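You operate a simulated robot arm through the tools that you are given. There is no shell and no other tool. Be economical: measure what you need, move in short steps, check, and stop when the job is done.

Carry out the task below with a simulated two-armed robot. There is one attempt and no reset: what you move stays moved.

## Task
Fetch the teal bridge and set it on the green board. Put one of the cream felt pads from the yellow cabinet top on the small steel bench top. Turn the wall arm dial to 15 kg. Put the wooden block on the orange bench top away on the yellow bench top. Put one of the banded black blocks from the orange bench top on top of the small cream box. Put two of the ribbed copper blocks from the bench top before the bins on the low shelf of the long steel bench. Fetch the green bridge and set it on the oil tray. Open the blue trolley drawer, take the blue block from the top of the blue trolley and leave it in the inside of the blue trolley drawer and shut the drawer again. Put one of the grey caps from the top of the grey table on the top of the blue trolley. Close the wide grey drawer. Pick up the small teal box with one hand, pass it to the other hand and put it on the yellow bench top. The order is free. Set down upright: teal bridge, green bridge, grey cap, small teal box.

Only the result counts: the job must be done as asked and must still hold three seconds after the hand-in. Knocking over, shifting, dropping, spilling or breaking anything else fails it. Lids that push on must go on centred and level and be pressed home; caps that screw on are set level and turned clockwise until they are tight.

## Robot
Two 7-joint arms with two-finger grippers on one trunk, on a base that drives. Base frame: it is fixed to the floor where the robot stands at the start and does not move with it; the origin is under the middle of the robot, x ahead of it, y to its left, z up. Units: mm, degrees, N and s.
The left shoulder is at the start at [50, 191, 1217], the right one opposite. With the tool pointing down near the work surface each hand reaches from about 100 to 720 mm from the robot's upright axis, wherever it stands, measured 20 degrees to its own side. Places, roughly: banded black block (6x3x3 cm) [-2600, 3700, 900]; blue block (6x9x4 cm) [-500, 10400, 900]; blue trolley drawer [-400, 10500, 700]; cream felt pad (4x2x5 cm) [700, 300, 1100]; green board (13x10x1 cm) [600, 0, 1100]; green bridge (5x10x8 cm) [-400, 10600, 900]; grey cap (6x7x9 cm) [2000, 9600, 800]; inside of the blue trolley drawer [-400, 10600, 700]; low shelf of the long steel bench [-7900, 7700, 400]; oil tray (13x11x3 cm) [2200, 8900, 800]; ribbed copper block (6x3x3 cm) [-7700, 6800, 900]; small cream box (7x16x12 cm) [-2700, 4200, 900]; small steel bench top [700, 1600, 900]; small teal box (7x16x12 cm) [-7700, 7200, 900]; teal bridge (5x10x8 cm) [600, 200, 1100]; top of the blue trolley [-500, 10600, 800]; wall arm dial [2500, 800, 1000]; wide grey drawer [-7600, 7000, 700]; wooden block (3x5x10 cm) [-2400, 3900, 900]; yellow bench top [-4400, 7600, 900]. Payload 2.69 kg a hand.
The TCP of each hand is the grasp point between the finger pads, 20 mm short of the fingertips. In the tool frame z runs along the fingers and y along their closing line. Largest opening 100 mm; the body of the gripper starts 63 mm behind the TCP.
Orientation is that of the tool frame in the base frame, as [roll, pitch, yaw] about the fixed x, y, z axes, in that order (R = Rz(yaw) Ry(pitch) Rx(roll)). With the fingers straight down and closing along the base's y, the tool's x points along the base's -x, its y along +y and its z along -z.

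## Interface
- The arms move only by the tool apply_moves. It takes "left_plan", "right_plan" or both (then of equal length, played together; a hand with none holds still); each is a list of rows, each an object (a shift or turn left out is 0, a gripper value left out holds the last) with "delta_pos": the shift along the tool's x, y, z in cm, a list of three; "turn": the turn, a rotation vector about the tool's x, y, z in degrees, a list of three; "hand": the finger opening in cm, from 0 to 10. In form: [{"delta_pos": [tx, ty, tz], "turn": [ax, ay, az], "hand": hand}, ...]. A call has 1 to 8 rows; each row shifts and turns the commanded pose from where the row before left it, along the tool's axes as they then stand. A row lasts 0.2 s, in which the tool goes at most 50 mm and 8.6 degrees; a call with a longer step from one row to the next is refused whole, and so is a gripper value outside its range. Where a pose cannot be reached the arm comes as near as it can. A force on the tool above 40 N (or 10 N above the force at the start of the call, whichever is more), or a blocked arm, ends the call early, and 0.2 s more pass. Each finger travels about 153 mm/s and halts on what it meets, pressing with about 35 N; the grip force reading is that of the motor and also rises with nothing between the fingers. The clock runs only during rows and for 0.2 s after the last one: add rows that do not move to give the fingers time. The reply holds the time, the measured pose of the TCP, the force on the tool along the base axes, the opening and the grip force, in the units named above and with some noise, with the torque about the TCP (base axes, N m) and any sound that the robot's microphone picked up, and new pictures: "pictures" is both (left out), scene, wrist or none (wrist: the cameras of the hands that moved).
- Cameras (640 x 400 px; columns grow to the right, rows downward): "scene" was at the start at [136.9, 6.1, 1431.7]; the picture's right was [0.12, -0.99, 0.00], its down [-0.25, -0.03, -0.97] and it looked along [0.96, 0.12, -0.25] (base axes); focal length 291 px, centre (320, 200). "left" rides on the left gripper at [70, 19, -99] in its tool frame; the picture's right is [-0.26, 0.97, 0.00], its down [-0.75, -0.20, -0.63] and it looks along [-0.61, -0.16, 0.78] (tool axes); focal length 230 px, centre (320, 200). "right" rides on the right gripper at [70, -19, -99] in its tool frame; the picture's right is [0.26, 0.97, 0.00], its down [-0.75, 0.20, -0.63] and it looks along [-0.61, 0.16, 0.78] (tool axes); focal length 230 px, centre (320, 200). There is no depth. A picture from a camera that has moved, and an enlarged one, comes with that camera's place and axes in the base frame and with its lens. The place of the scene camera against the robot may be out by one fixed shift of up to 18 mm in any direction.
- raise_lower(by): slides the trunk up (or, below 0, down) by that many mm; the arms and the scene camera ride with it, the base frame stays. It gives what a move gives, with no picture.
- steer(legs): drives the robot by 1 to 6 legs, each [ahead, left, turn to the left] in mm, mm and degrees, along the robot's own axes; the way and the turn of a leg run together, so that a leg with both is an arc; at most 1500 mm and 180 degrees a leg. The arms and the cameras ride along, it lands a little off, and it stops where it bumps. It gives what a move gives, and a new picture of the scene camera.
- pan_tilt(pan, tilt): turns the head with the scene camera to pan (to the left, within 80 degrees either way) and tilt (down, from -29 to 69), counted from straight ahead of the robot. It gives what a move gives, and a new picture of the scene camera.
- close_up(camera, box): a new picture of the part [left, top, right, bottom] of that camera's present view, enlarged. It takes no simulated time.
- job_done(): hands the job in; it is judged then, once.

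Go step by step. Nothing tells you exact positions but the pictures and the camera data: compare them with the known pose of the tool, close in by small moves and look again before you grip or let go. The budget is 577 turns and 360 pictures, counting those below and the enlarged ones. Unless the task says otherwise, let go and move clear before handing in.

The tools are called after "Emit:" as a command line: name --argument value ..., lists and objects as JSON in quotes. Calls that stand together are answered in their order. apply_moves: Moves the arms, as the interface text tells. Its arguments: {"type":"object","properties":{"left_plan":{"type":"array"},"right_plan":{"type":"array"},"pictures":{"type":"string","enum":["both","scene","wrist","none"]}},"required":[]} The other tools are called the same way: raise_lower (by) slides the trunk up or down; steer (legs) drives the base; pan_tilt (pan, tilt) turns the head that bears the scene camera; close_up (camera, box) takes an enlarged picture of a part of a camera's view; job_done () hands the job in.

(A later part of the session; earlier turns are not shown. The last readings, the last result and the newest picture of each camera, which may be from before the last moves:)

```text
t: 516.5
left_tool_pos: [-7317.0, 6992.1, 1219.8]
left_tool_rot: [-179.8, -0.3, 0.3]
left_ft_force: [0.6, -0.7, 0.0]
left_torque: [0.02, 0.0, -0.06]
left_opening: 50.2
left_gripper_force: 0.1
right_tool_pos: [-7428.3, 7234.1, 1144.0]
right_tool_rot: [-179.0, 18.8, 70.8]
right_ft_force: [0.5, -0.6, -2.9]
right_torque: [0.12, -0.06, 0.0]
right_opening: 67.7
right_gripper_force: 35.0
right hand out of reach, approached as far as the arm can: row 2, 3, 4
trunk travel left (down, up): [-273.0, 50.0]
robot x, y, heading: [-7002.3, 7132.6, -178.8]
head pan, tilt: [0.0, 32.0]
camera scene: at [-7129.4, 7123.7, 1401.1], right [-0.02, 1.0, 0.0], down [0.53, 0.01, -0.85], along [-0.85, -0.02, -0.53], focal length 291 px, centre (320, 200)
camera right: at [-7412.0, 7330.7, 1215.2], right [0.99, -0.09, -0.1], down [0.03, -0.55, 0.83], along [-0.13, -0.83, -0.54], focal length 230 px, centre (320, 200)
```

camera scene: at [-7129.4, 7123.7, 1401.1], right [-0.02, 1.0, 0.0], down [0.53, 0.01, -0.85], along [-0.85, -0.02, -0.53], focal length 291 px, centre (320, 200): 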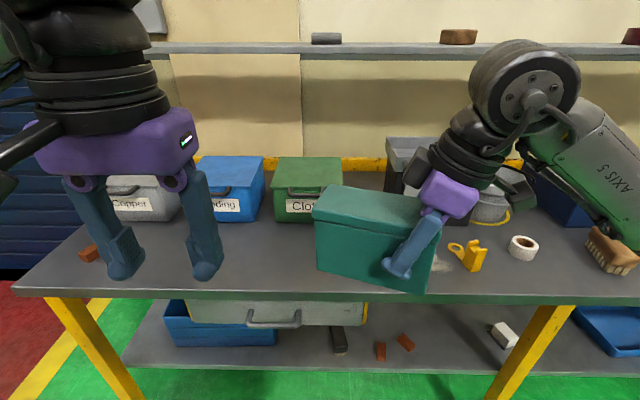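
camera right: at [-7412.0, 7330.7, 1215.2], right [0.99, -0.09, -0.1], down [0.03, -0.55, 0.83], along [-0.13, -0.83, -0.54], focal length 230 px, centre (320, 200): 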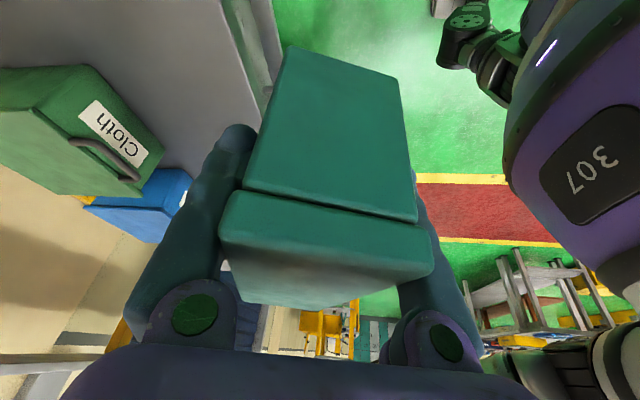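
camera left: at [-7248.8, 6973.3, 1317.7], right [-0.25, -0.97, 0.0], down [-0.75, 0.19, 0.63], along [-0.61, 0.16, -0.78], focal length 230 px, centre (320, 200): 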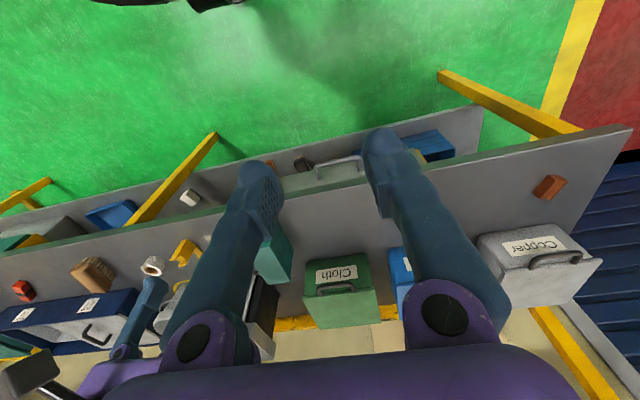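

The wrist yaw runs out at 71°, so I change the hand-over: box pointing forward, right hand on the near end leaning back, left hand on the far end leaning forward. I swing the box back.

Emit:
apply_moves --right_plan '[{"turn": [2.57, 0, 7.05]}, {"turn": [2.57, 0, 7.05]}, {"turn": [2.57, 0, 7.05]}, {"turn": [2.57, 0, 7.05]}, {"turn": [2.57, 0, 7.05]}, {"turn": [2.57, 0, 7.05]}, {"turn": [2.57, 0, 7.05]}, {"turn": [2.57, 0, 7.05]}]' --pictures "none"

Emit:
apply_moves --right_plan '[{"turn": [2.57, 0, 7.05]}, {"turn": [2.57, 0, 7.05]}, {"turn": [2.57, 0, 7.05]}, {"turn": [2.57, 0, 7.05]}, {"delta_pos": [0.9, 2.5, -0.3]}, {"delta_pos": [0.9, 2.5, -0.3]}, {"delta_pos": [0.9, 2.5, -0.3]}, {"delta_pos": [0.9, 2.0, -0.3]}]' --left_plan '[{}, {"turn": [0, 7.5, 0], "hand": 10}, {"turn": [0, 7.5, 0], "hand": 10}, {"turn": [0, 7.5, 0]}, {"turn": [0, 7.5, 0]}, {"delta_pos": [-4, 0, -1]}, {"delta_pos": [-4, 0, -1]}, {"delta_pos": [-4, 0, -1]}]' --pictures "both"

```text
t: 518.3
left_tool_pos: [-7318.0, 6993.0, 1218.6]
left_tool_rot: [-179.8, -0.2, 0.4]
left_ft_force: [-0.2, 0.6, 0.7]
left_torque: [0.02, 0.01, 0.0]
left_opening: 50.1
left_gripper_force: 0.0
right_tool_pos: [-7429.0, 7234.2, 1143.6]
right_tool_rot: [-178.3, 20.4, 10.9]
right_ft_force: [0.1, 0.2, -2.9]
right_torque: [0.02, -0.09, 0.02]
right_opening: 67.7
right_gripper_force: 35.5
trunk travel left (down, up): [-273.0, 50.0]
robot x, y, heading: [-7003.2, 7133.0, -179.0]
head pan, tilt: [0.0, 32.0]
```

```text
t: 520.1
left_tool_pos: [-7437.7, 6992.1, 1183.1]
left_tool_rot: [-179.7, -30.3, 0.2]
left_ft_force: [-0.1, -0.1, 0.1]
left_torque: [0.0, 0.02, -0.03]
left_opening: 100.1
left_gripper_force: 0.0
right_tool_pos: [-7427.4, 7131.6, 1140.5]
right_tool_rot: [-178.7, 21.1, -19.3]
right_ft_force: [-0.9, -0.1, -2.9]
right_torque: [-0.05, -0.12, 0.0]
right_opening: 67.7
right_gripper_force: 35.0
trunk travel left (down, up): [-273.0, 50.0]
robot x, y, heading: [-7004.6, 7129.5, -178.9]
head pan, tilt: [0.0, 32.0]
camera scene: at [-7129.9, 7123.5, 1401.0], right [-0.02, 1.0, 0.0], down [0.53, 0.01, -0.85], along [-0.85, -0.02, -0.53], focal length 291 px, centre (320, 200)
camera right: at [-7324.7, 7113.4, 1207.5], right [-0.1, -0.99, -0.11], down [-0.52, -0.05, 0.85], along [-0.85, 0.14, -0.51], focal length 230 px, centre (320, 200)
camera left: at [-7427.6, 6973.3, 1303.0], right [-0.22, -0.97, -0.13], down [-0.97, 0.19, 0.17], along [-0.14, 0.17, -0.98], focal length 230 px, centre (320, 200)
```

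scene: 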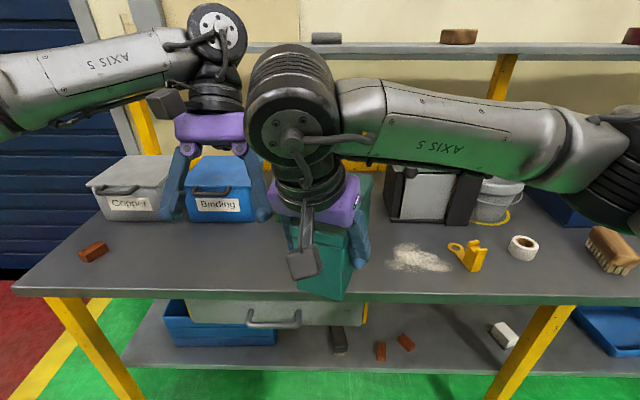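
right: 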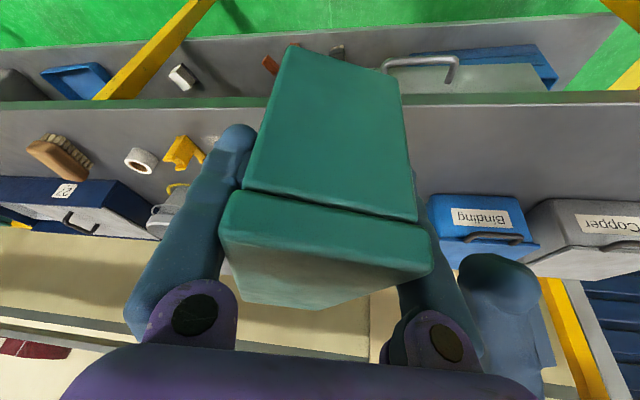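
left: 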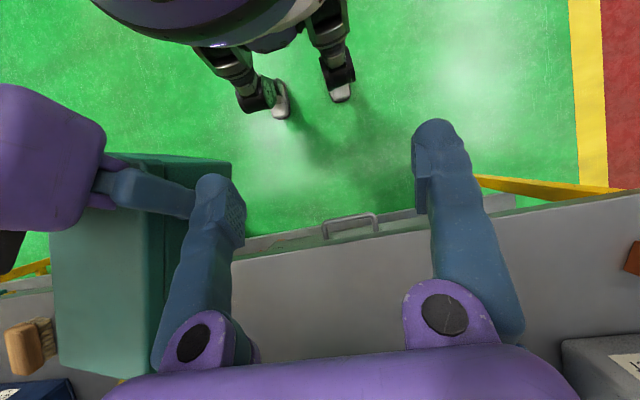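

A's yaw is now −19°, so I rotate it back square while raising the left hand, then bring the left hand above the box's far end.

Emit:
apply_moves --left_plan '[{"delta_pos": [0, 0, -3.5]}, {"delta_pos": [0, 0, -3.5]}, {}, {}, {}, {}]' --right_plan '[{}, {"turn": [-1.0, 0, -3.0]}, {"turn": [-2.2, 0, -6.0]}, {"turn": [-2.2, 0, -6.0]}, {"turn": [-1.0, 0, -3.0]}, {}]' --pictures "none"

Emit:
apply_moves --left_plan '[{"delta_pos": [-1.77, -3.48, -1.03]}, {"delta_pos": [-1.77, -3.48, -1.03]}, {"delta_pos": [-1.77, -3.48, -1.03]}, {"delta_pos": [-1.77, -3.48, -1.03]}, {}]' --pictures "both"

```text
t: 521.5
left_tool_pos: [-7471.6, 6992.3, 1244.0]
left_tool_rot: [-179.9, -30.1, 0.3]
left_ft_force: [-0.1, 0.1, 0.0]
left_torque: [0.0, 0.0, 0.04]
left_opening: 100.2
left_gripper_force: 0.1
right_tool_pos: [-7424.1, 7131.6, 1140.6]
right_tool_rot: [-178.3, 20.5, 0.1]
right_ft_force: [-0.7, 0.1, -2.1]
right_torque: [-0.01, -0.13, 0.01]
right_opening: 67.6
right_gripper_force: 34.5
trunk travel left (down, up): [-273.0, 50.0]
robot x, y, heading: [-7002.8, 7128.1, -178.9]
head pan, tilt: [0.0, 32.0]
```

```text
t: 522.7
left_tool_pos: [-7503.5, 7115.6, 1212.3]
left_tool_rot: [-179.7, -29.9, 0.3]
left_ft_force: [-0.1, 0.5, 0.7]
left_torque: [0.01, 0.01, 0.02]
left_opening: 100.1
left_gripper_force: 0.1
left hand out of reach, approached as far as the arm can: row 2, 3, 4
right_tool_pos: [-7424.9, 7130.8, 1139.8]
right_tool_rot: [-178.1, 20.5, 0.0]
right_ft_force: [0.4, 0.2, -2.5]
right_torque: [0.0, -0.1, 0.0]
right_opening: 67.8
right_gripper_force: 35.2
trunk travel left (down, up): [-273.0, 50.0]
robot x, y, heading: [-7002.2, 7130.1, -179.2]
head pan, tilt: [0.0, 32.0]
camera scene: at [-7129.2, 7122.8, 1401.1], right [-0.02, 1.0, 0.0], down [0.53, 0.01, -0.85], along [-0.85, -0.02, -0.53], focal length 291 px, centre (320, 200)
camera left: at [-7492.4, 7095.7, 1332.4], right [-0.22, -0.97, -0.13], down [-0.97, 0.19, 0.17], along [-0.14, 0.17, -0.98], focal length 230 px, centre (320, 200)
```

scene: 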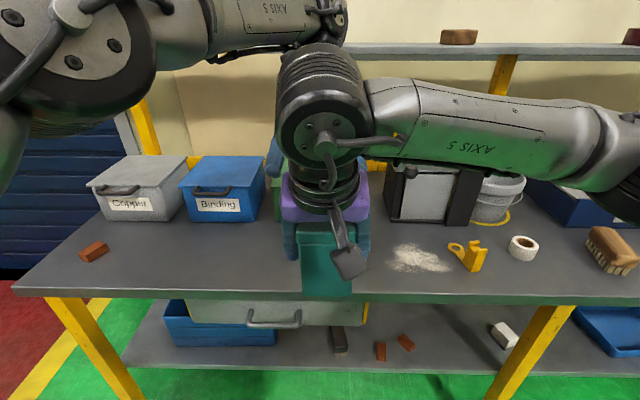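
left: 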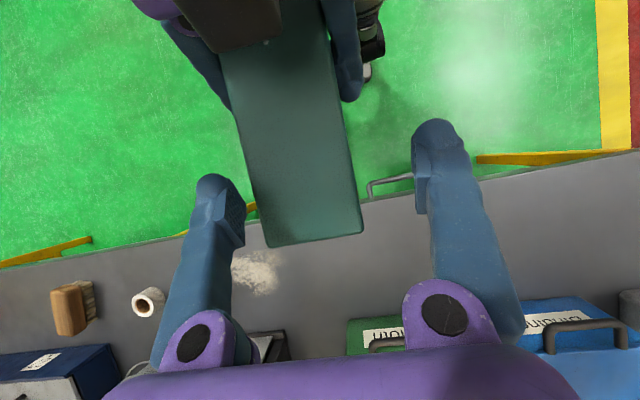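

Box lies between the open left fingers. I lower the left hand onto the far end.

Emit:
apply_moves --left_plan '[{"delta_pos": [0, -1.2, 0]}, {"delta_pos": [-0.74, 0, 1.42]}, {"delta_pos": [-0.74, 0, 1.42]}, {"delta_pos": [-0.74, 0, 1.42]}, {"delta_pos": [-0.74, 0, 1.42]}, {}]' --pictures "both"

```text
t: 524.1
left_tool_pos: [-7498.7, 7126.4, 1148.4]
left_tool_rot: [-179.6, -30.1, 0.2]
left_ft_force: [-0.9, 6.4, 8.0]
left_torque: [0.0, 0.2, -0.25]
left_opening: 99.8
left_gripper_force: 0.0
left hand out of reach, approached as far as the arm can: row 1
right_tool_pos: [-7423.3, 7129.8, 1139.8]
right_tool_rot: [-178.2, 20.4, 0.2]
right_ft_force: [1.0, -6.0, -9.9]
right_torque: [0.04, -0.93, 0.73]
right_opening: 67.6
right_gripper_force: 35.2
trunk travel left (down, up): [-273.0, 50.0]
robot x, y, heading: [-7002.6, 7131.8, -178.7]
head pan, tilt: [0.0, 32.0]
camera scene: at [-7129.0, 7123.8, 1401.1], right [-0.02, 1.0, 0.0], down [0.53, 0.01, -0.85], along [-0.85, -0.02, -0.53], focal length 291 px, centre (320, 200)
camera left: at [-7486.7, 7107.2, 1268.3], right [-0.22, -0.97, -0.13], down [-0.97, 0.19, 0.17], along [-0.14, 0.17, -0.98], focal length 230 px, centre (320, 200)
```

scene: 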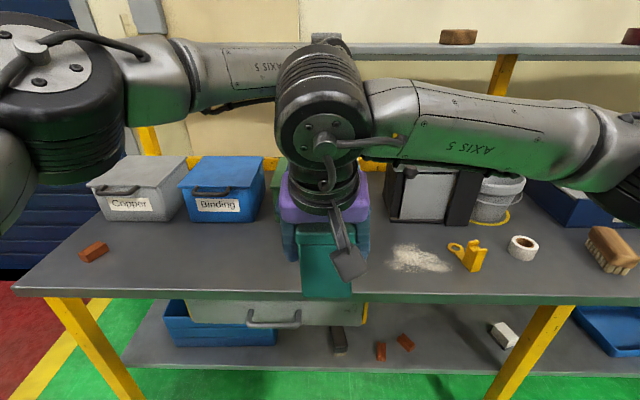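
left: 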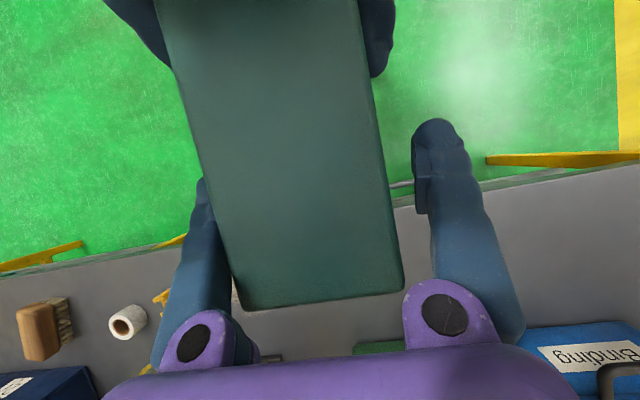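

Emit:
apply_moves --left_plan '[{"delta_pos": [0, -0.5, 0]}, {"delta_pos": [0, -0.5, 0]}, {}]' --pictures "wrist"

```text
t: 524.9
left_tool_pos: [-7498.0, 7135.8, 1147.2]
left_tool_rot: [-179.7, -30.2, 0.3]
left_ft_force: [-0.4, -1.4, -0.7]
left_torque: [0.05, 0.01, 0.03]
left_opening: 100.0
left_gripper_force: 0.0
right_tool_pos: [-7425.3, 7132.8, 1141.4]
right_tool_rot: [-178.3, 20.6, 0.1]
right_ft_force: [0.2, 0.2, -3.3]
right_torque: [-0.07, -0.11, -0.07]
right_opening: 67.8
right_gripper_force: 34.7
trunk travel left (down, up): [-273.0, 50.0]
robot x, y, heading: [-7003.5, 7130.7, -178.9]
head pan, tilt: [0.0, 32.0]
camera left: at [-7487.2, 7116.9, 1267.7], right [-0.22, -0.97, -0.13], down [-0.97, 0.19, 0.17], along [-0.14, 0.16, -0.98], focal length 230 px, centre (320, 200)
```

left: 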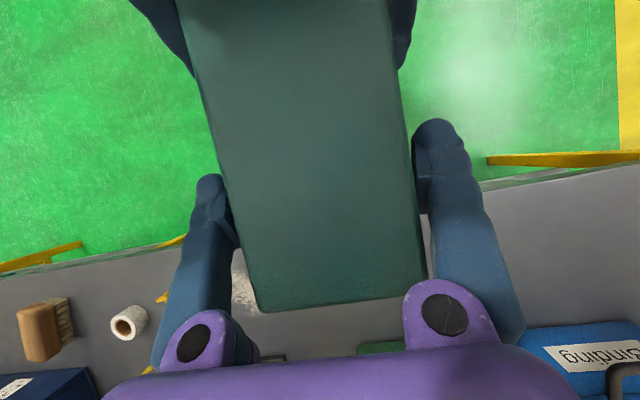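

Clear of contact and centred. Close the left hand.

Emit:
apply_moves --left_plan '[{"hand": 8.5}, {"hand": 7.5}, {"hand": 6.8}, {"hand": 6}, {"hand": 5.3}, {"hand": 5}, {"hand": 5}]' --pictures "wrist"

```text
t: 526.5
left_tool_pos: [-7499.5, 7133.9, 1146.4]
left_tool_rot: [179.9, -30.1, 0.5]
left_ft_force: [-6.0, -36.7, 1.0]
left_torque: [0.86, 0.3, -2.11]
left_opening: 72.8
left_gripper_force: 34.8
right_tool_pos: [-7425.7, 7133.8, 1140.4]
right_tool_rot: [-177.8, 20.5, 0.0]
right_ft_force: [6.0, 37.3, 0.4]
right_torque: [-1.16, -0.12, -0.69]
right_opening: 68.3
right_gripper_force: 34.7
trunk travel left (down, up): [-273.0, 50.0]
robot x, y, heading: [-7004.6, 7130.8, -179.0]
head pan, tilt: [0.0, 32.0]
camera left: at [-7487.8, 7115.5, 1267.9], right [-0.22, -0.97, -0.13], down [-0.97, 0.19, 0.17], along [-0.14, 0.16, -0.98], focal length 230 px, centre (320, 200)
```

left: 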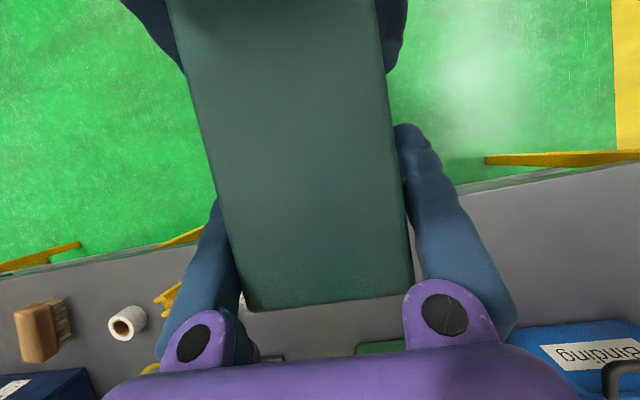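

One finger is pressing ahead of the other; I shift the left hand 4 mm to even the grip.

Emit:
apply_moves --left_plan '[{"delta_pos": [0, 0.2, 0]}, {"delta_pos": [0, 0.2, 0]}, {}, {}]' --pictures "none"

```text
t: 527.5
left_tool_pos: [-7498.2, 7131.9, 1148.8]
left_tool_rot: [-179.8, -30.1, 0.2]
left_ft_force: [-6.9, -22.1, 0.6]
left_torque: [-0.06, -0.17, -1.67]
left_opening: 72.0
left_gripper_force: 35.5
right_tool_pos: [-7423.9, 7132.0, 1139.1]
right_tool_rot: [-178.1, 20.5, 0.2]
right_ft_force: [6.8, 21.9, -4.2]
right_torque: [-0.08, 0.03, 0.09]
right_opening: 67.9
right_gripper_force: 35.5
trunk travel left (down, up): [-273.0, 50.0]
robot x, y, heading: [-7002.4, 7131.0, -178.9]
head pan, tilt: [0.0, 32.0]
```

Emit:
apply_moves --left_plan '[{"delta_pos": [0, 0.2, 0]}, {"delta_pos": [0, 0.2, 0]}, {"delta_pos": [0, 0.15, 0]}, {}, {}]' --pictures "none"

```text
t: 528.7
left_tool_pos: [-7496.8, 7128.4, 1147.5]
left_tool_rot: [-179.5, -30.2, 0.0]
left_ft_force: [-1.8, 18.1, 2.5]
left_torque: [-0.52, 0.02, -0.06]
left_opening: 71.0
left_gripper_force: 35.1
right_tool_pos: [-7425.9, 7130.5, 1139.7]
right_tool_rot: [-178.5, 20.5, 0.1]
right_ft_force: [2.5, -19.4, -5.7]
right_torque: [0.64, -0.3, 1.49]
right_opening: 67.7
right_gripper_force: 35.4
trunk travel left (down, up): [-273.0, 50.0]
robot x, y, heading: [-7001.7, 7131.4, -179.1]
head pan, tilt: [0.0, 32.0]
```

It probably clamps the lid rim; I reopen slightly, go 8 mm lower and 10 mm toward the end, and close again.

Emit:
apply_moves --left_plan '[{"hand": 8.5}, {"hand": 8.5}, {"delta_pos": [-0.65, 0.1, 0.1]}, {"delta_pos": [-0.65, 0, 0.1]}, {"hand": 7}, {"hand": 6}, {"hand": 5}, {"hand": 5}]' --pictures "wrist"

```text
t: 530.5
left_tool_pos: [-7507.5, 7126.9, 1138.6]
left_tool_rot: [-179.7, -30.2, 0.3]
left_ft_force: [-0.3, 29.3, 11.9]
left_torque: [0.07, -0.26, 0.93]
left_opening: 68.3
left_gripper_force: 34.6
right_tool_pos: [-7424.7, 7129.5, 1141.0]
right_tool_rot: [-178.7, 20.5, 0.1]
right_ft_force: [1.1, -27.8, -15.4]
right_torque: [-0.1, -0.88, 1.58]
right_opening: 68.6
right_gripper_force: 35.0
trunk travel left (down, up): [-273.0, 50.0]
robot x, y, heading: [-7001.0, 7132.0, -178.7]
head pan, tilt: [0.0, 32.0]
camera left: at [-7497.3, 7106.9, 1259.5], right [-0.21, -0.97, -0.14], down [-0.97, 0.19, 0.17], along [-0.14, 0.17, -0.98], focal length 230 px, centre (320, 200)
```

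left: 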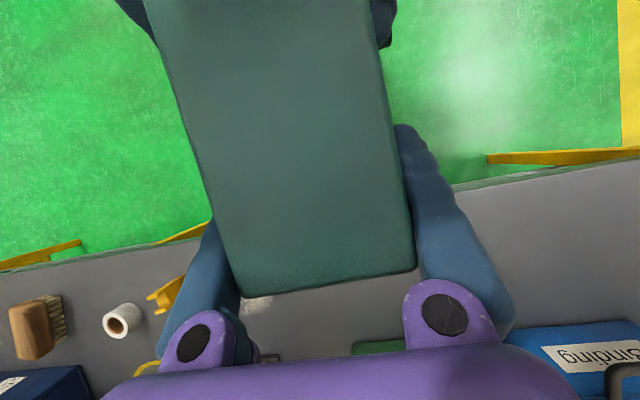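

Emit:
apply_moves --left_plan '[{"delta_pos": [0, -0.2, 0]}, {"delta_pos": [0, -0.15, -0.05]}, {}, {}]' --pictures "none"

```text
t: 531.5
left_tool_pos: [-7509.5, 7128.4, 1139.5]
left_tool_rot: [-179.8, -30.2, 0.4]
left_ft_force: [-2.2, 15.5, 7.4]
left_torque: [0.43, -0.61, -0.01]
left_opening: 68.2
left_gripper_force: 35.0
right_tool_pos: [-7425.3, 7131.3, 1141.0]
right_tool_rot: [-178.5, 20.6, 0.0]
right_ft_force: [1.2, -15.7, -10.6]
right_torque: [-0.46, -0.13, 1.28]
right_opening: 68.3
right_gripper_force: 35.3
trunk travel left (down, up): [-273.0, 50.0]
robot x, y, heading: [-7006.3, 7130.5, -178.8]
head pan, tilt: [0.0, 32.0]
```

Both hands hold the box. The right hand now opens and withdraws.

Emit:
apply_moves --right_plan '[{"hand": 8}, {"hand": 10}, {"hand": 10}, {}]' --pictures "none"

Emit:
apply_moves --right_plan '[{"delta_pos": [0, 0, -3]}, {"delta_pos": [0, 0, -4]}, {"delta_pos": [1, 0, -4]}, {"delta_pos": [2, -2, -3]}, {"delta_pos": [0, -4, 0]}, {"delta_pos": [0, -4, 0]}, {"delta_pos": [0, -4, 0]}, {}]' --pictures "both"

```text
t: 532.5
left_tool_pos: [-7508.7, 7128.5, 1139.9]
left_tool_rot: [-179.8, -30.2, 0.4]
left_ft_force: [-0.6, -0.5, -0.4]
left_torque: [0.01, 0.14, -0.02]
left_opening: 67.8
left_gripper_force: 35.3
right_tool_pos: [-7423.7, 7132.4, 1140.5]
right_tool_rot: [-178.2, 20.5, 0.0]
right_ft_force: [-0.8, -0.3, 0.3]
right_torque: [0.0, -0.01, 0.02]
right_opening: 99.8
right_gripper_force: 0.1
trunk travel left (down, up): [-273.0, 50.0]
robot x, y, heading: [-7003.8, 7132.9, -178.8]
head pan, tilt: [0.0, 32.0]
```

```text
t: 534.3
left_tool_pos: [-7509.2, 7127.7, 1139.8]
left_tool_rot: [-179.7, -30.2, 0.3]
left_ft_force: [-0.1, -0.6, -0.6]
left_torque: [0.01, 0.14, -0.02]
left_opening: 67.9
left_gripper_force: 35.1
right_tool_pos: [-7345.6, 7266.6, 1265.0]
right_tool_rot: [-178.2, 20.6, 0.1]
right_ft_force: [0.1, -0.8, -0.7]
right_torque: [0.01, 0.0, -0.01]
right_opening: 100.0
right_gripper_force: 0.1
trunk travel left (down, up): [-273.0, 50.0]
robot x, y, heading: [-7005.3, 7132.1, -179.0]
head pan, tilt: [0.0, 32.0]
camera scene: at [-7129.4, 7122.6, 1401.1], right [-0.02, 1.0, 0.0], down [0.53, 0.01, -0.85], along [-0.85, -0.02, -0.53], focal length 291 px, centre (320, 200)
camera right: at [-7245.3, 7281.8, 1333.5], right [0.23, -0.97, -0.12], down [-0.48, -0.22, 0.85], along [-0.84, -0.14, -0.52], focal length 230 px, centre (320, 200)
```

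scene: 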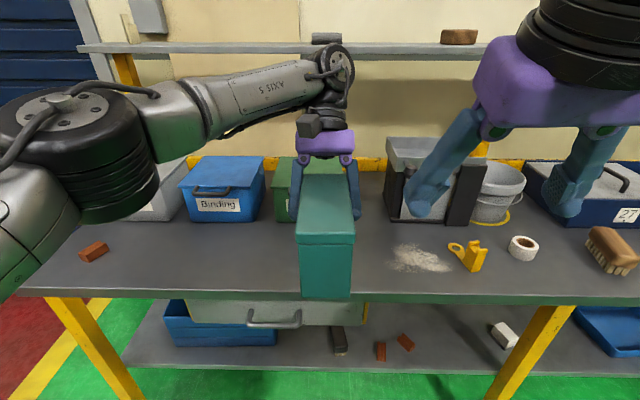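
right: 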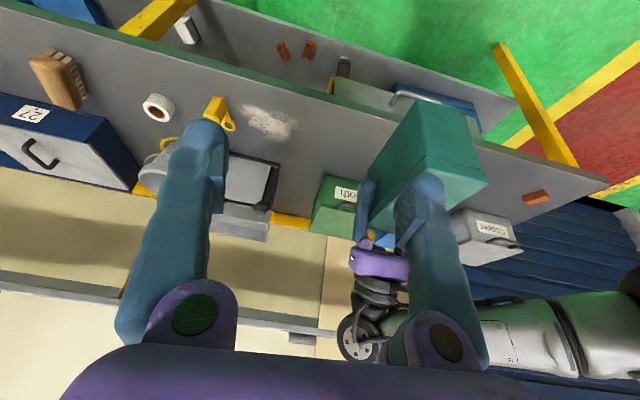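

The hand-over worked. I straighten the right hand and drive back to the yellow bench end.

Emit:
apply_moves --right_plan '[{"turn": [-1.8, 7, 0]}, {"turn": [0, 7, 0]}, {"turn": [0, 6.5, 0]}, {"delta_pos": [0, 0, -2], "hand": 8}]' --pictures "none"

Emit:
steer --legs '[[60, 0, 0], [-100, 0, 0], [0, 900, 0], [0, 900, 0], [-1400, 0, 0], [-1270, 0, 0]]'

```text
t: 535.3
left_tool_pos: [-7507.3, 7128.5, 1139.4]
left_tool_rot: [-179.8, -30.1, 0.3]
left_ft_force: [-0.7, 0.0, -0.1]
left_torque: [0.02, 0.15, -0.02]
left_opening: 67.6
left_gripper_force: 34.8
right_tool_pos: [-7345.4, 7267.4, 1285.6]
right_tool_rot: [-179.9, -0.1, -0.1]
right_ft_force: [-0.3, 0.4, -0.2]
right_torque: [0.0, 0.01, -0.02]
right_opening: 80.0
right_gripper_force: 0.0
trunk travel left (down, up): [-273.0, 50.0]
robot x, y, heading: [-7000.2, 7128.0, -179.0]
head pan, tilt: [0.0, 32.0]
```

```text
t: 565.4
left_tool_pos: [-4790.1, 5352.8, 1138.8]
left_tool_rot: [-179.8, -30.1, 0.7]
left_ft_force: [0.2, 1.2, -2.5]
left_torque: [0.03, 0.14, -0.01]
left_opening: 67.7
left_gripper_force: 35.4
right_tool_pos: [-4627.5, 5492.4, 1285.9]
right_tool_rot: [179.9, -0.1, 0.3]
right_ft_force: [0.2, 0.0, 0.5]
right_torque: [0.04, -0.01, 0.0]
right_opening: 80.0
right_gripper_force: 0.0
trunk travel left (down, up): [-273.0, 50.0]
robot x, y, heading: [-4283.6, 5358.3, -178.6]
head pan, tilt: [0.0, 32.0]
camera scene: at [-4409.8, 5350.5, 1401.1], right [-0.03, 1.0, 0.0], down [0.53, 0.01, -0.85], along [-0.85, -0.02, -0.53], focal length 291 px, centre (320, 200)
```

scene: 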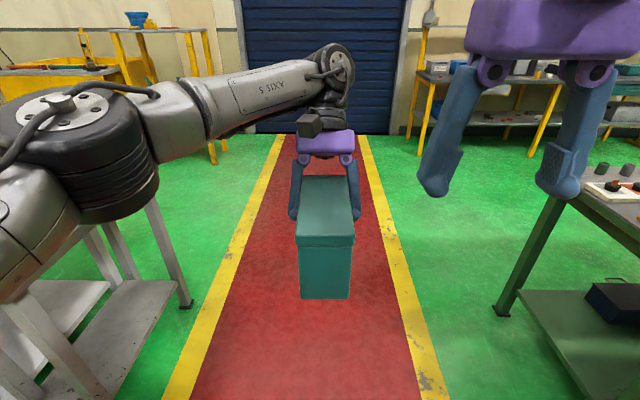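

Emit:
steer --legs '[[0, 0, -91.4], [480, 50, 0]]'

Emit:
apply_moves --left_plan '[{"delta_pos": [0, 4.5, 0]}, {"delta_pos": [0, 4.5, 0]}, {"delta_pos": [0, 4.5, 0]}, {"delta_pos": [0, 4.5, 0]}, {"delta_pos": [0, 4.5, 0]}, {"delta_pos": [0, 4.5, 0]}, {"delta_pos": [-1, 3, 0]}, {}]' --pictures "both"

```text
t: 572.2
left_tool_pos: [-4312.3, 6343.7, 1138.6]
left_tool_rot: [-179.8, -30.2, -91.6]
left_ft_force: [0.9, 0.8, -2.2]
left_torque: [0.16, -0.02, -0.01]
left_opening: 67.7
left_gripper_force: 34.7
right_tool_pos: [-4179.7, 6176.8, 1284.1]
right_tool_rot: [179.9, 0.1, -92.0]
right_ft_force: [0.0, -0.6, -0.6]
right_torque: [0.04, 0.01, 0.0]
right_opening: 80.0
right_gripper_force: 0.1
trunk travel left (down, up): [-273.0, 50.0]
robot x, y, heading: [-4327.9, 5840.2, 89.0]
head pan, tilt: [0.0, 32.0]
camera scene: at [-4320.7, 5963.4, 1401.1], right [1.0, -0.02, 0.0], down [-0.01, -0.53, -0.85], along [0.01, 0.85, -0.53], focal length 291 px, centre (320, 200)
```

scene: 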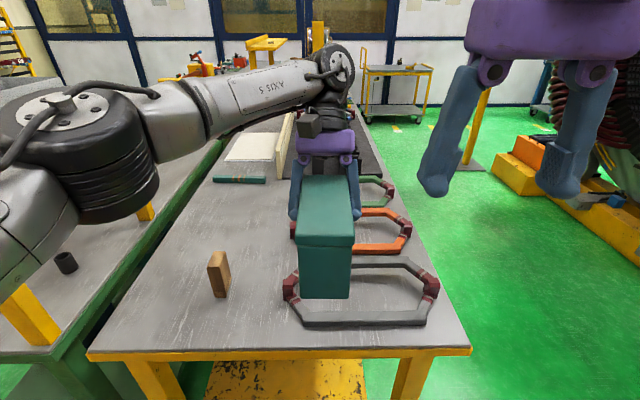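

```text
t: 574.0
left_tool_pos: [-4613.7, 6360.2, 1133.3]
left_tool_rot: [-179.8, -30.1, -91.6]
left_ft_force: [0.4, 0.0, -2.6]
left_torque: [0.15, 0.02, 0.04]
left_opening: 68.0
left_gripper_force: 35.0
right_tool_pos: [-4179.9, 6176.3, 1285.1]
right_tool_rot: [-179.9, -0.1, -91.9]
right_ft_force: [0.3, 0.1, 0.8]
right_torque: [0.01, -0.01, 0.0]
right_opening: 79.9
right_gripper_force: 0.0
trunk travel left (down, up): [-273.0, 50.0]
robot x, y, heading: [-4322.0, 5837.4, 89.2]
head pan, tilt: [0.0, 32.0]
camera scene: at [-4320.7, 5962.8, 1401.1], right [1.0, -0.02, 0.0], down [-0.01, -0.53, -0.85], along [0.01, 0.85, -0.53], focal length 291 px, centre (320, 200)
camera left: at [-4632.2, 6349.8, 1252.9], right [-0.96, 0.25, -0.13], down [0.23, 0.96, 0.17], along [0.17, 0.13, -0.98], focal length 230 px, centre (320, 200)
```

scene: 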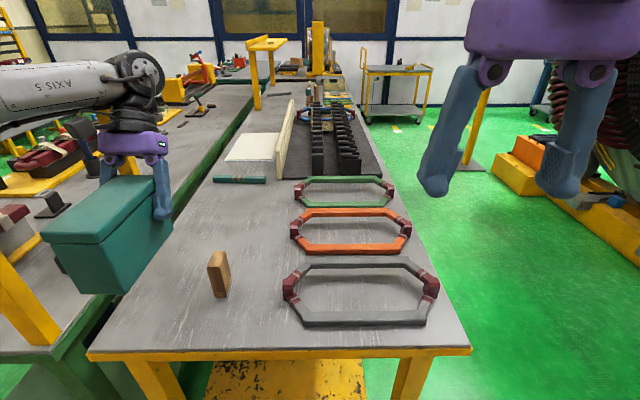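
left: 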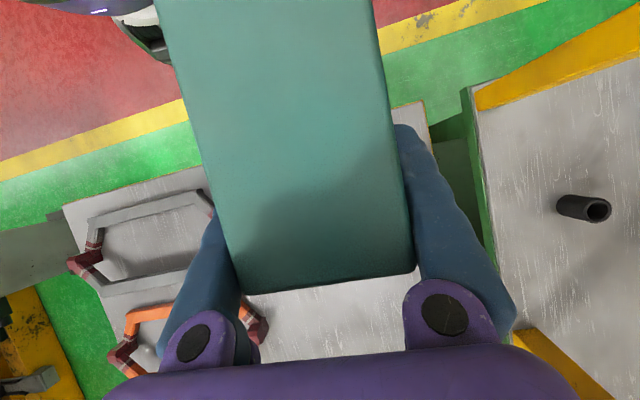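

Emit:
raise_lower --by 49

Emit:
pan_tilt --pan 45 --tilt 20

```text
t: 574.9
left_tool_pos: [-4612.7, 6360.5, 1181.9]
left_tool_rot: [-179.8, -30.3, -91.7]
left_ft_force: [0.4, -1.0, -2.1]
left_torque: [0.11, -0.02, 0.0]
left_opening: 67.5
left_gripper_force: 35.0
right_tool_pos: [-4179.7, 6175.6, 1332.5]
right_tool_rot: [179.9, -0.1, -92.1]
right_ft_force: [-0.3, 0.9, -0.1]
right_torque: [-0.02, 0.01, -0.01]
right_opening: 79.9
right_gripper_force: 0.1
trunk travel left (down, up): [-322.0, 1.0]
robot x, y, heading: [-4331.1, 5837.8, 89.2]
head pan, tilt: [0.0, 32.0]
```

```text
t: 576.0
left_tool_pos: [-4613.2, 6361.2, 1180.8]
left_tool_rot: [-179.9, -30.2, -91.6]
left_ft_force: [-0.9, 0.4, -2.9]
left_torque: [0.09, 0.0, 0.03]
left_opening: 67.6
left_gripper_force: 35.3
right_tool_pos: [-4179.1, 6175.3, 1333.9]
right_tool_rot: [179.8, 0.1, -92.1]
right_ft_force: [-0.7, -0.7, 0.3]
right_torque: [0.0, -0.01, -0.01]
right_opening: 80.0
right_gripper_force: 0.0
trunk travel left (down, up): [-322.0, 1.0]
robot x, y, heading: [-4325.4, 5836.6, 89.2]
head pan, tilt: [45.0, 20.0]
camera scene: at [-4387.0, 5940.5, 1469.3], right [0.72, 0.7, 0.0], down [0.24, -0.25, -0.94], along [-0.65, 0.68, -0.34], focal length 291 px, centre (320, 200)
```

scene: 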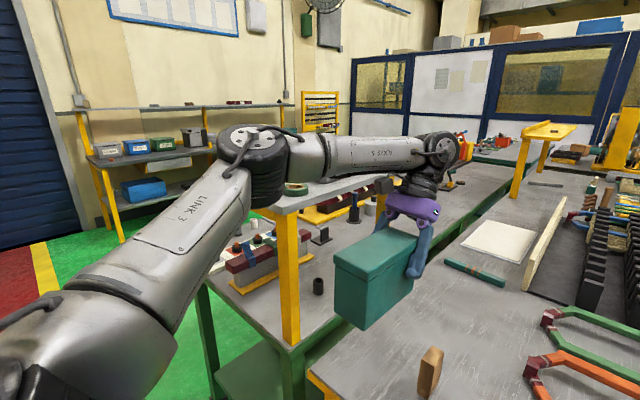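

The forearm passes right over the neighbour's shelf, so lowering there is unsafe. I bring the box back to centre, turn left 29° so the elbow swings away, and approach diagonally.

Emit:
apply_moves --left_plan '[{"delta_pos": [0, -4, 0]}, {"delta_pos": [0, -4, 0]}, {"delta_pos": [0, -4, 0]}, {"delta_pos": [0, -4, 0]}, {"delta_pos": [0, -4, 0]}, {}]' --pictures "none"

Emit:
steer --legs '[[0, 0, 29], [69, -88, 0]]'

Emit:
pan_tilt --pan 15 --tilt 35

```text
t: 577.4
left_tool_pos: [-4412.7, 6354.1, 1182.8]
left_tool_rot: [-179.7, -30.1, -91.7]
left_ft_force: [-0.3, 0.7, -3.0]
left_torque: [0.16, 0.01, -0.02]
left_opening: 67.3
left_gripper_force: 35.1
right_tool_pos: [-4180.1, 6176.4, 1332.3]
right_tool_rot: [180.0, 0.0, -92.1]
right_ft_force: [-0.8, 0.3, 0.2]
right_torque: [-0.02, -0.08, 0.03]
right_opening: 79.9
right_gripper_force: 0.2
trunk travel left (down, up): [-322.0, 1.0]
robot x, y, heading: [-4326.4, 5837.1, 89.3]
head pan, tilt: [45.0, 20.0]
```

```text
t: 580.3
left_tool_pos: [-4607.1, 6349.8, 1181.7]
left_tool_rot: [-179.9, -30.3, -62.8]
left_ft_force: [0.0, 0.9, -3.7]
left_torque: [0.1, 0.05, 0.02]
left_opening: 67.6
left_gripper_force: 34.6
right_tool_pos: [-4316.1, 6308.5, 1334.2]
right_tool_rot: [179.9, 0.0, -63.0]
right_ft_force: [0.1, -0.3, -0.3]
right_torque: [-0.06, -0.03, 0.03]
right_opening: 80.3
right_gripper_force: 0.0
trunk travel left (down, up): [-322.0, 1.0]
robot x, y, heading: [-4281.3, 5938.5, 118.0]
head pan, tilt: [45.0, 20.0]
camera scene: at [-4386.0, 5997.9, 1469.3], right [0.29, 0.96, 0.0], down [0.33, -0.1, -0.94], along [-0.9, 0.27, -0.34], focal length 291 px, centre (320, 200)
```

scene: 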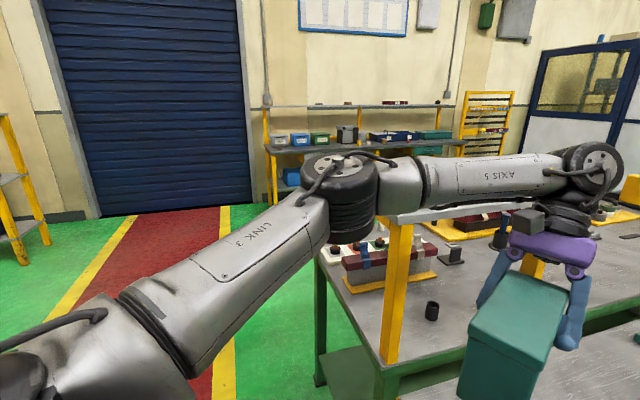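

```text
t: 581.2
left_tool_pos: [-4608.1, 6350.0, 1183.7]
left_tool_rot: [-179.8, -30.2, -62.7]
left_ft_force: [0.3, 0.7, -2.6]
left_torque: [0.08, 0.06, 0.0]
left_opening: 67.8
left_gripper_force: 34.5
right_tool_pos: [-4316.5, 6307.6, 1333.7]
right_tool_rot: [179.9, 0.1, -63.1]
right_ft_force: [0.5, 0.2, 0.2]
right_torque: [-0.02, -0.01, 0.01]
right_opening: 80.0
right_gripper_force: 0.0
trunk travel left (down, up): [-322.0, 1.0]
robot x, y, heading: [-4285.4, 5936.4, 117.9]
head pan, tilt: [15.0, 35.0]
camera scene: at [-4357.2, 6034.8, 1445.5], right [0.73, 0.68, 0.0], down [0.39, -0.42, -0.82], along [-0.56, 0.6, -0.57], focal length 291 px, centre (320, 200)
```

scene: 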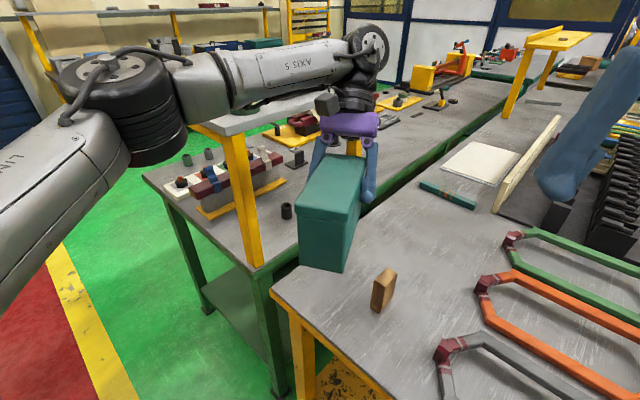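

Now the forearm is well clear of the shelf. I move the box forward over the bench.

Emit:
apply_moves --left_plan '[{"delta_pos": [-2.73, 0, -1.6]}, {"delta_pos": [-2.73, 0, -1.6]}, {"delta_pos": [-2.73, 0, -1.6]}, {}]' --pictures "scene"

```text
t: 582.2
left_tool_pos: [-4633.6, 6393.2, 1174.2]
left_tool_rot: [-179.8, -29.9, -62.7]
left_ft_force: [0.5, -0.4, -3.0]
left_torque: [0.13, 0.09, -0.02]
left_opening: 67.9
left_gripper_force: 34.5
left hand out of reach, approached as far as the arm can: row 2, 3
right_tool_pos: [-4314.7, 6307.7, 1334.6]
right_tool_rot: [179.9, 0.2, -62.9]
right_ft_force: [1.1, 0.5, -0.4]
right_torque: [-0.02, 0.02, -0.04]
right_opening: 80.1
right_gripper_force: 0.2
trunk travel left (down, up): [-322.0, 1.0]
robot x, y, heading: [-4281.9, 5937.8, 117.8]
head pan, tilt: [15.0, 35.0]
camera scene: at [-4355.4, 6035.1, 1445.6], right [0.73, 0.68, 0.0], down [0.39, -0.42, -0.82], along [-0.56, 0.6, -0.57], focal length 291 px, centre (320, 200)
```

scene: 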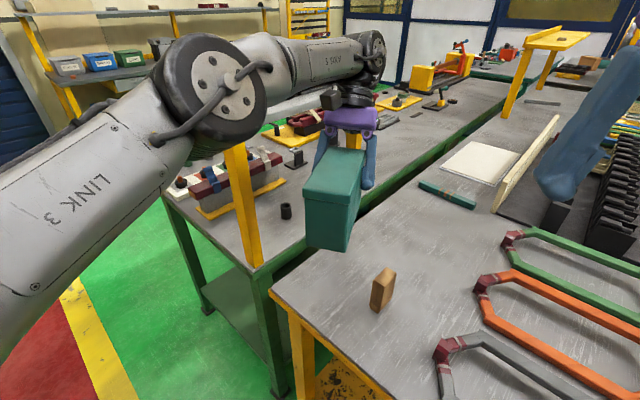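

Emit:
steer --legs '[[50, 0, 0]]'

Emit:
apply_moves --left_plan '[{"delta_pos": [-2.0, 0, 3.45]}, {"delta_pos": [-2.0, 0, 3.45]}, {"delta_pos": [-2.0, 0, 3.45]}, {}]' --pictures "both"

```text
t: 583.3
left_tool_pos: [-4653.0, 6403.3, 1173.7]
left_tool_rot: [-179.7, -30.0, -63.2]
left_ft_force: [-0.5, 0.0, -3.3]
left_torque: [0.12, 0.05, 0.03]
left_opening: 67.4
left_gripper_force: 34.9
right_tool_pos: [-4335.5, 6316.9, 1334.3]
right_tool_rot: [-180.0, 0.0, -63.3]
right_ft_force: [0.1, -1.3, -0.1]
right_torque: [0.02, -0.03, 0.02]
right_opening: 80.1
right_gripper_force: 0.0
trunk travel left (down, up): [-322.0, 1.0]
robot x, y, heading: [-4301.2, 5950.1, 117.7]
head pan, tilt: [15.0, 35.0]
stopped in leg 1: the robot was blocked; the commanded pose is now the measured one
camera scene: at [-4378.1, 6043.7, 1445.5], right [0.73, 0.68, 0.0], down [0.39, -0.42, -0.82], along [-0.56, 0.6, -0.57], focal length 291 px, centre (320, 200)
```

scene: 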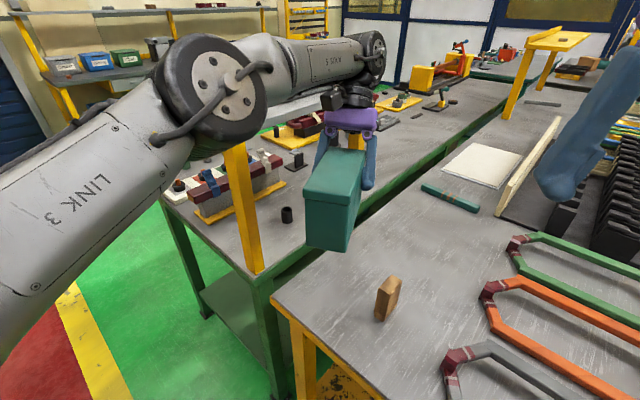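

```text
t: 584.3
left_tool_pos: [-4651.9, 6404.6, 1053.9]
left_tool_rot: [-179.7, -30.1, -63.1]
left_ft_force: [0.5, -0.2, -2.2]
left_torque: [0.15, 0.04, 0.03]
left_opening: 67.7
left_gripper_force: 34.9
right_tool_pos: [-4333.2, 6316.7, 1332.9]
right_tool_rot: [180.0, 0.1, -63.4]
right_ft_force: [-0.2, 0.2, -0.6]
right_torque: [0.01, 0.01, 0.0]
right_opening: 79.8
right_gripper_force: 0.1
trunk travel left (down, up): [-322.0, 1.0]
robot x, y, heading: [-4300.1, 5954.1, 117.8]
head pan, tilt: [15.0, 35.0]
camera scene: at [-4376.5, 6044.5, 1445.5], right [0.73, 0.68, 0.0], down [0.39, -0.42, -0.82], along [-0.56, 0.6, -0.57], focal length 291 px, centre (320, 200)
camera left: at [-4663.6, 6385.7, 1174.2], right [-0.96, -0.24, -0.13], down [-0.26, 0.95, 0.17], along [0.08, 0.2, -0.98], focal length 230 px, centre (320, 200)
```

scene: 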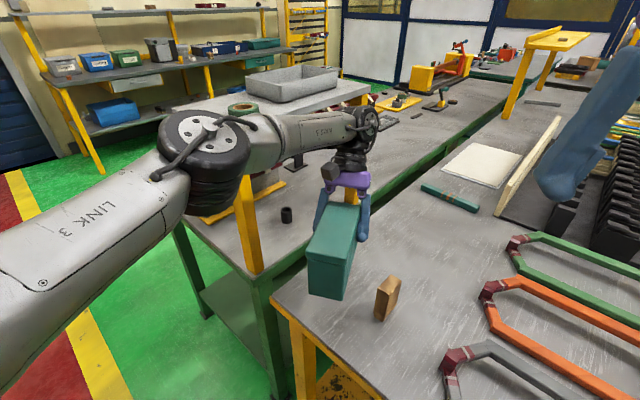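
left: 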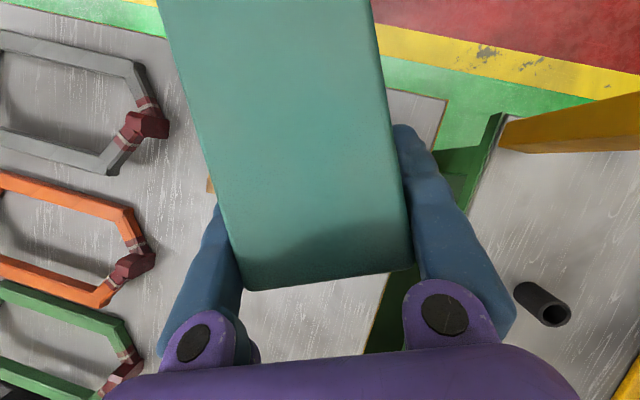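

Emit:
apply_moves --left_plan '[{"delta_pos": [-1.73, 0, -1.0]}, {"delta_pos": [-1.73, 0, -1.0]}, {"delta_pos": [-1.5, 0, 2.6]}, {}]' --pictures "scene"

```text
t: 585.3
left_tool_pos: [-4654.5, 6413.9, 1028.1]
left_tool_rot: [-179.6, -30.0, -63.3]
left_ft_force: [0.2, -0.5, -2.2]
left_torque: [0.11, 0.04, 0.0]
left_opening: 67.6
left_gripper_force: 35.1
left hand out of reach, approached as far as the arm can: row 1, 2
right_tool_pos: [-4335.3, 6315.5, 1333.1]
right_tool_rot: [180.0, 0.1, -63.4]
right_ft_force: [-1.1, -1.2, -0.5]
right_torque: [0.0, -0.01, 0.02]
right_opening: 80.1
right_gripper_force: 0.1
trunk travel left (down, up): [-322.0, 1.0]
robot x, y, heading: [-4303.1, 5952.2, 117.9]
head pan, tilt: [15.0, 35.0]
camera scene: at [-4377.1, 6044.2, 1445.5], right [0.73, 0.68, 0.0], down [0.39, -0.42, -0.82], along [-0.56, 0.6, -0.57], focal length 291 px, centre (320, 200)
```

scene: 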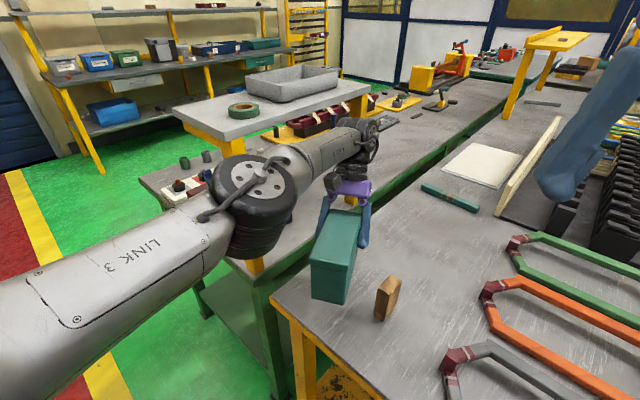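

Position is good (near corner ≈ 17 mm inside the bench edge). Lowering.

Emit:
apply_moves --left_plan '[{"delta_pos": [-1.77, 0, 3.02]}, {"delta_pos": [-1.77, 0, 3.02]}, {"delta_pos": [-1.26, 0, 2.16]}, {}]' --pictures "both"

```text
t: 586.3
left_tool_pos: [-4643.7, 6402.5, 939.7]
left_tool_rot: [-179.7, -30.0, -63.1]
left_ft_force: [0.1, -0.7, -3.0]
left_torque: [0.11, 0.06, 0.0]
left_opening: 67.5
left_gripper_force: 35.5
left hand out of reach, approached as far as the arm can: row 1, 2, 3
right_tool_pos: [-4334.7, 6316.8, 1334.5]
right_tool_rot: [179.9, 0.0, -63.3]
right_ft_force: [0.7, 0.1, -0.1]
right_torque: [-0.02, 0.01, 0.03]
right_opening: 79.7
right_gripper_force: 0.2
trunk travel left (down, up): [-322.0, 1.0]
robot x, y, heading: [-4303.4, 5947.3, 117.7]
head pan, tilt: [15.0, 35.0]
camera scene: at [-4376.7, 6044.8, 1445.5], right [0.73, 0.68, 0.0], down [0.39, -0.42, -0.82], along [-0.56, 0.6, -0.57], focal length 291 px, centre (320, 200)
camera left: at [-4656.1, 6383.5, 1058.8], right [-0.96, -0.24, -0.13], down [-0.26, 0.95, 0.17], along [0.08, 0.2, -0.98], focal length 230 px, centre (320, 200)
```

scene: 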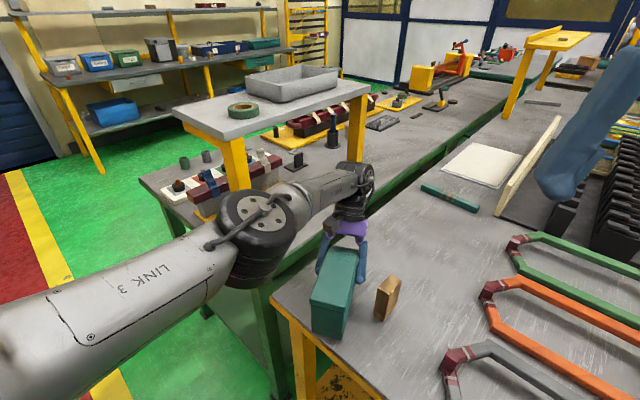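
left: 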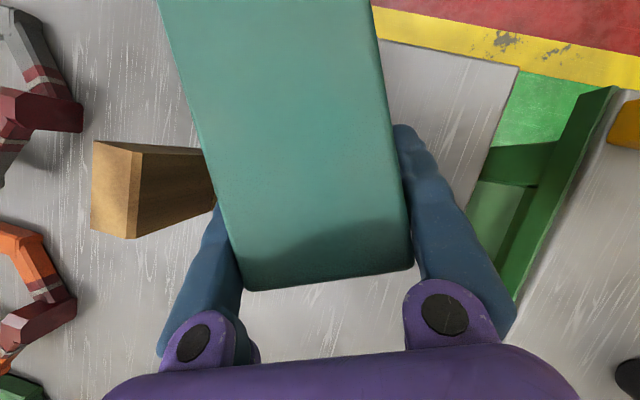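

Right at the edge of reach and a bit close to the bench edge. I lift, lower the trunk 100 mm to gain reach, and go forward.

Emit:
apply_moves --left_plan '[{"delta_pos": [1.8, 0, -3.1]}, {"delta_pos": [1.8, 0, -3.1]}, {"delta_pos": [1.8, 0, -3.1]}, {}]' --pictures "none"

Emit:
raise_lower --by -100

Emit:
apply_moves --left_plan '[{"delta_pos": [-1.73, 0, -1.0]}, {"delta_pos": [-1.73, 0, -1.0]}, {}]' --pictures "scene"

```text
t: 587.3
left_tool_pos: [-4645.8, 6402.1, 1046.8]
left_tool_rot: [-179.8, -30.1, -63.0]
left_ft_force: [-0.1, -0.7, -2.7]
left_torque: [0.11, 0.07, -0.01]
left_opening: 67.8
left_gripper_force: 34.8
right_tool_pos: [-4333.4, 6317.5, 1332.8]
right_tool_rot: [179.8, 0.0, -63.3]
right_ft_force: [-0.7, -0.7, 0.5]
right_torque: [0.0, -0.02, -0.01]
right_opening: 80.0
right_gripper_force: 0.0
trunk travel left (down, up): [-322.0, 1.0]
robot x, y, heading: [-4304.3, 5945.8, 117.9]
head pan, tilt: [15.0, 35.0]
```

```text
t: 588.6
left_tool_pos: [-4646.6, 6401.8, 946.3]
left_tool_rot: [-179.8, -30.0, -63.2]
left_ft_force: [-0.2, -0.2, -3.4]
left_torque: [0.14, 0.06, 0.0]
left_opening: 67.4
left_gripper_force: 35.0
right_tool_pos: [-4334.4, 6317.9, 1232.5]
right_tool_rot: [179.9, 0.1, -63.4]
right_ft_force: [-0.1, 0.2, 0.2]
right_torque: [0.01, -0.01, 0.0]
right_opening: 80.1
right_gripper_force: 0.0
trunk travel left (down, up): [-222.0, 101.0]
robot x, y, heading: [-4301.1, 5951.3, 117.6]
head pan, tilt: [15.0, 35.0]
```

```text
t: 589.4
left_tool_pos: [-4651.3, 6410.5, 945.6]
left_tool_rot: [-179.8, -29.9, -63.1]
left_ft_force: [0.5, 0.1, -2.0]
left_torque: [0.11, 0.05, -0.04]
left_opening: 67.6
left_gripper_force: 35.7
left hand out of reach, approached as far as the arm can: row 1, 2
right_tool_pos: [-4334.7, 6316.9, 1233.6]
right_tool_rot: [179.9, 0.1, -63.4]
right_ft_force: [-0.8, -0.1, 0.9]
right_torque: [-0.02, -0.01, 0.01]
right_opening: 79.9
right_gripper_force: 0.1
trunk travel left (down, up): [-222.0, 101.0]
robot x, y, heading: [-4303.2, 5948.6, 117.6]
head pan, tilt: [15.0, 35.0]
camera scene: at [-4376.8, 6045.0, 1345.4], right [0.73, 0.68, 0.0], down [0.39, -0.42, -0.82], along [-0.56, 0.6, -0.57], focal length 291 px, centre (320, 200)
```

scene: 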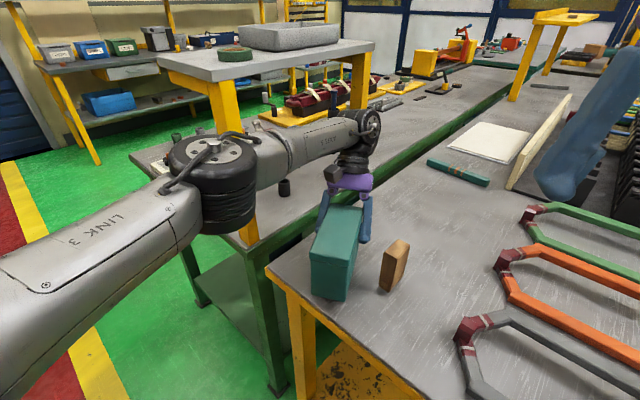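

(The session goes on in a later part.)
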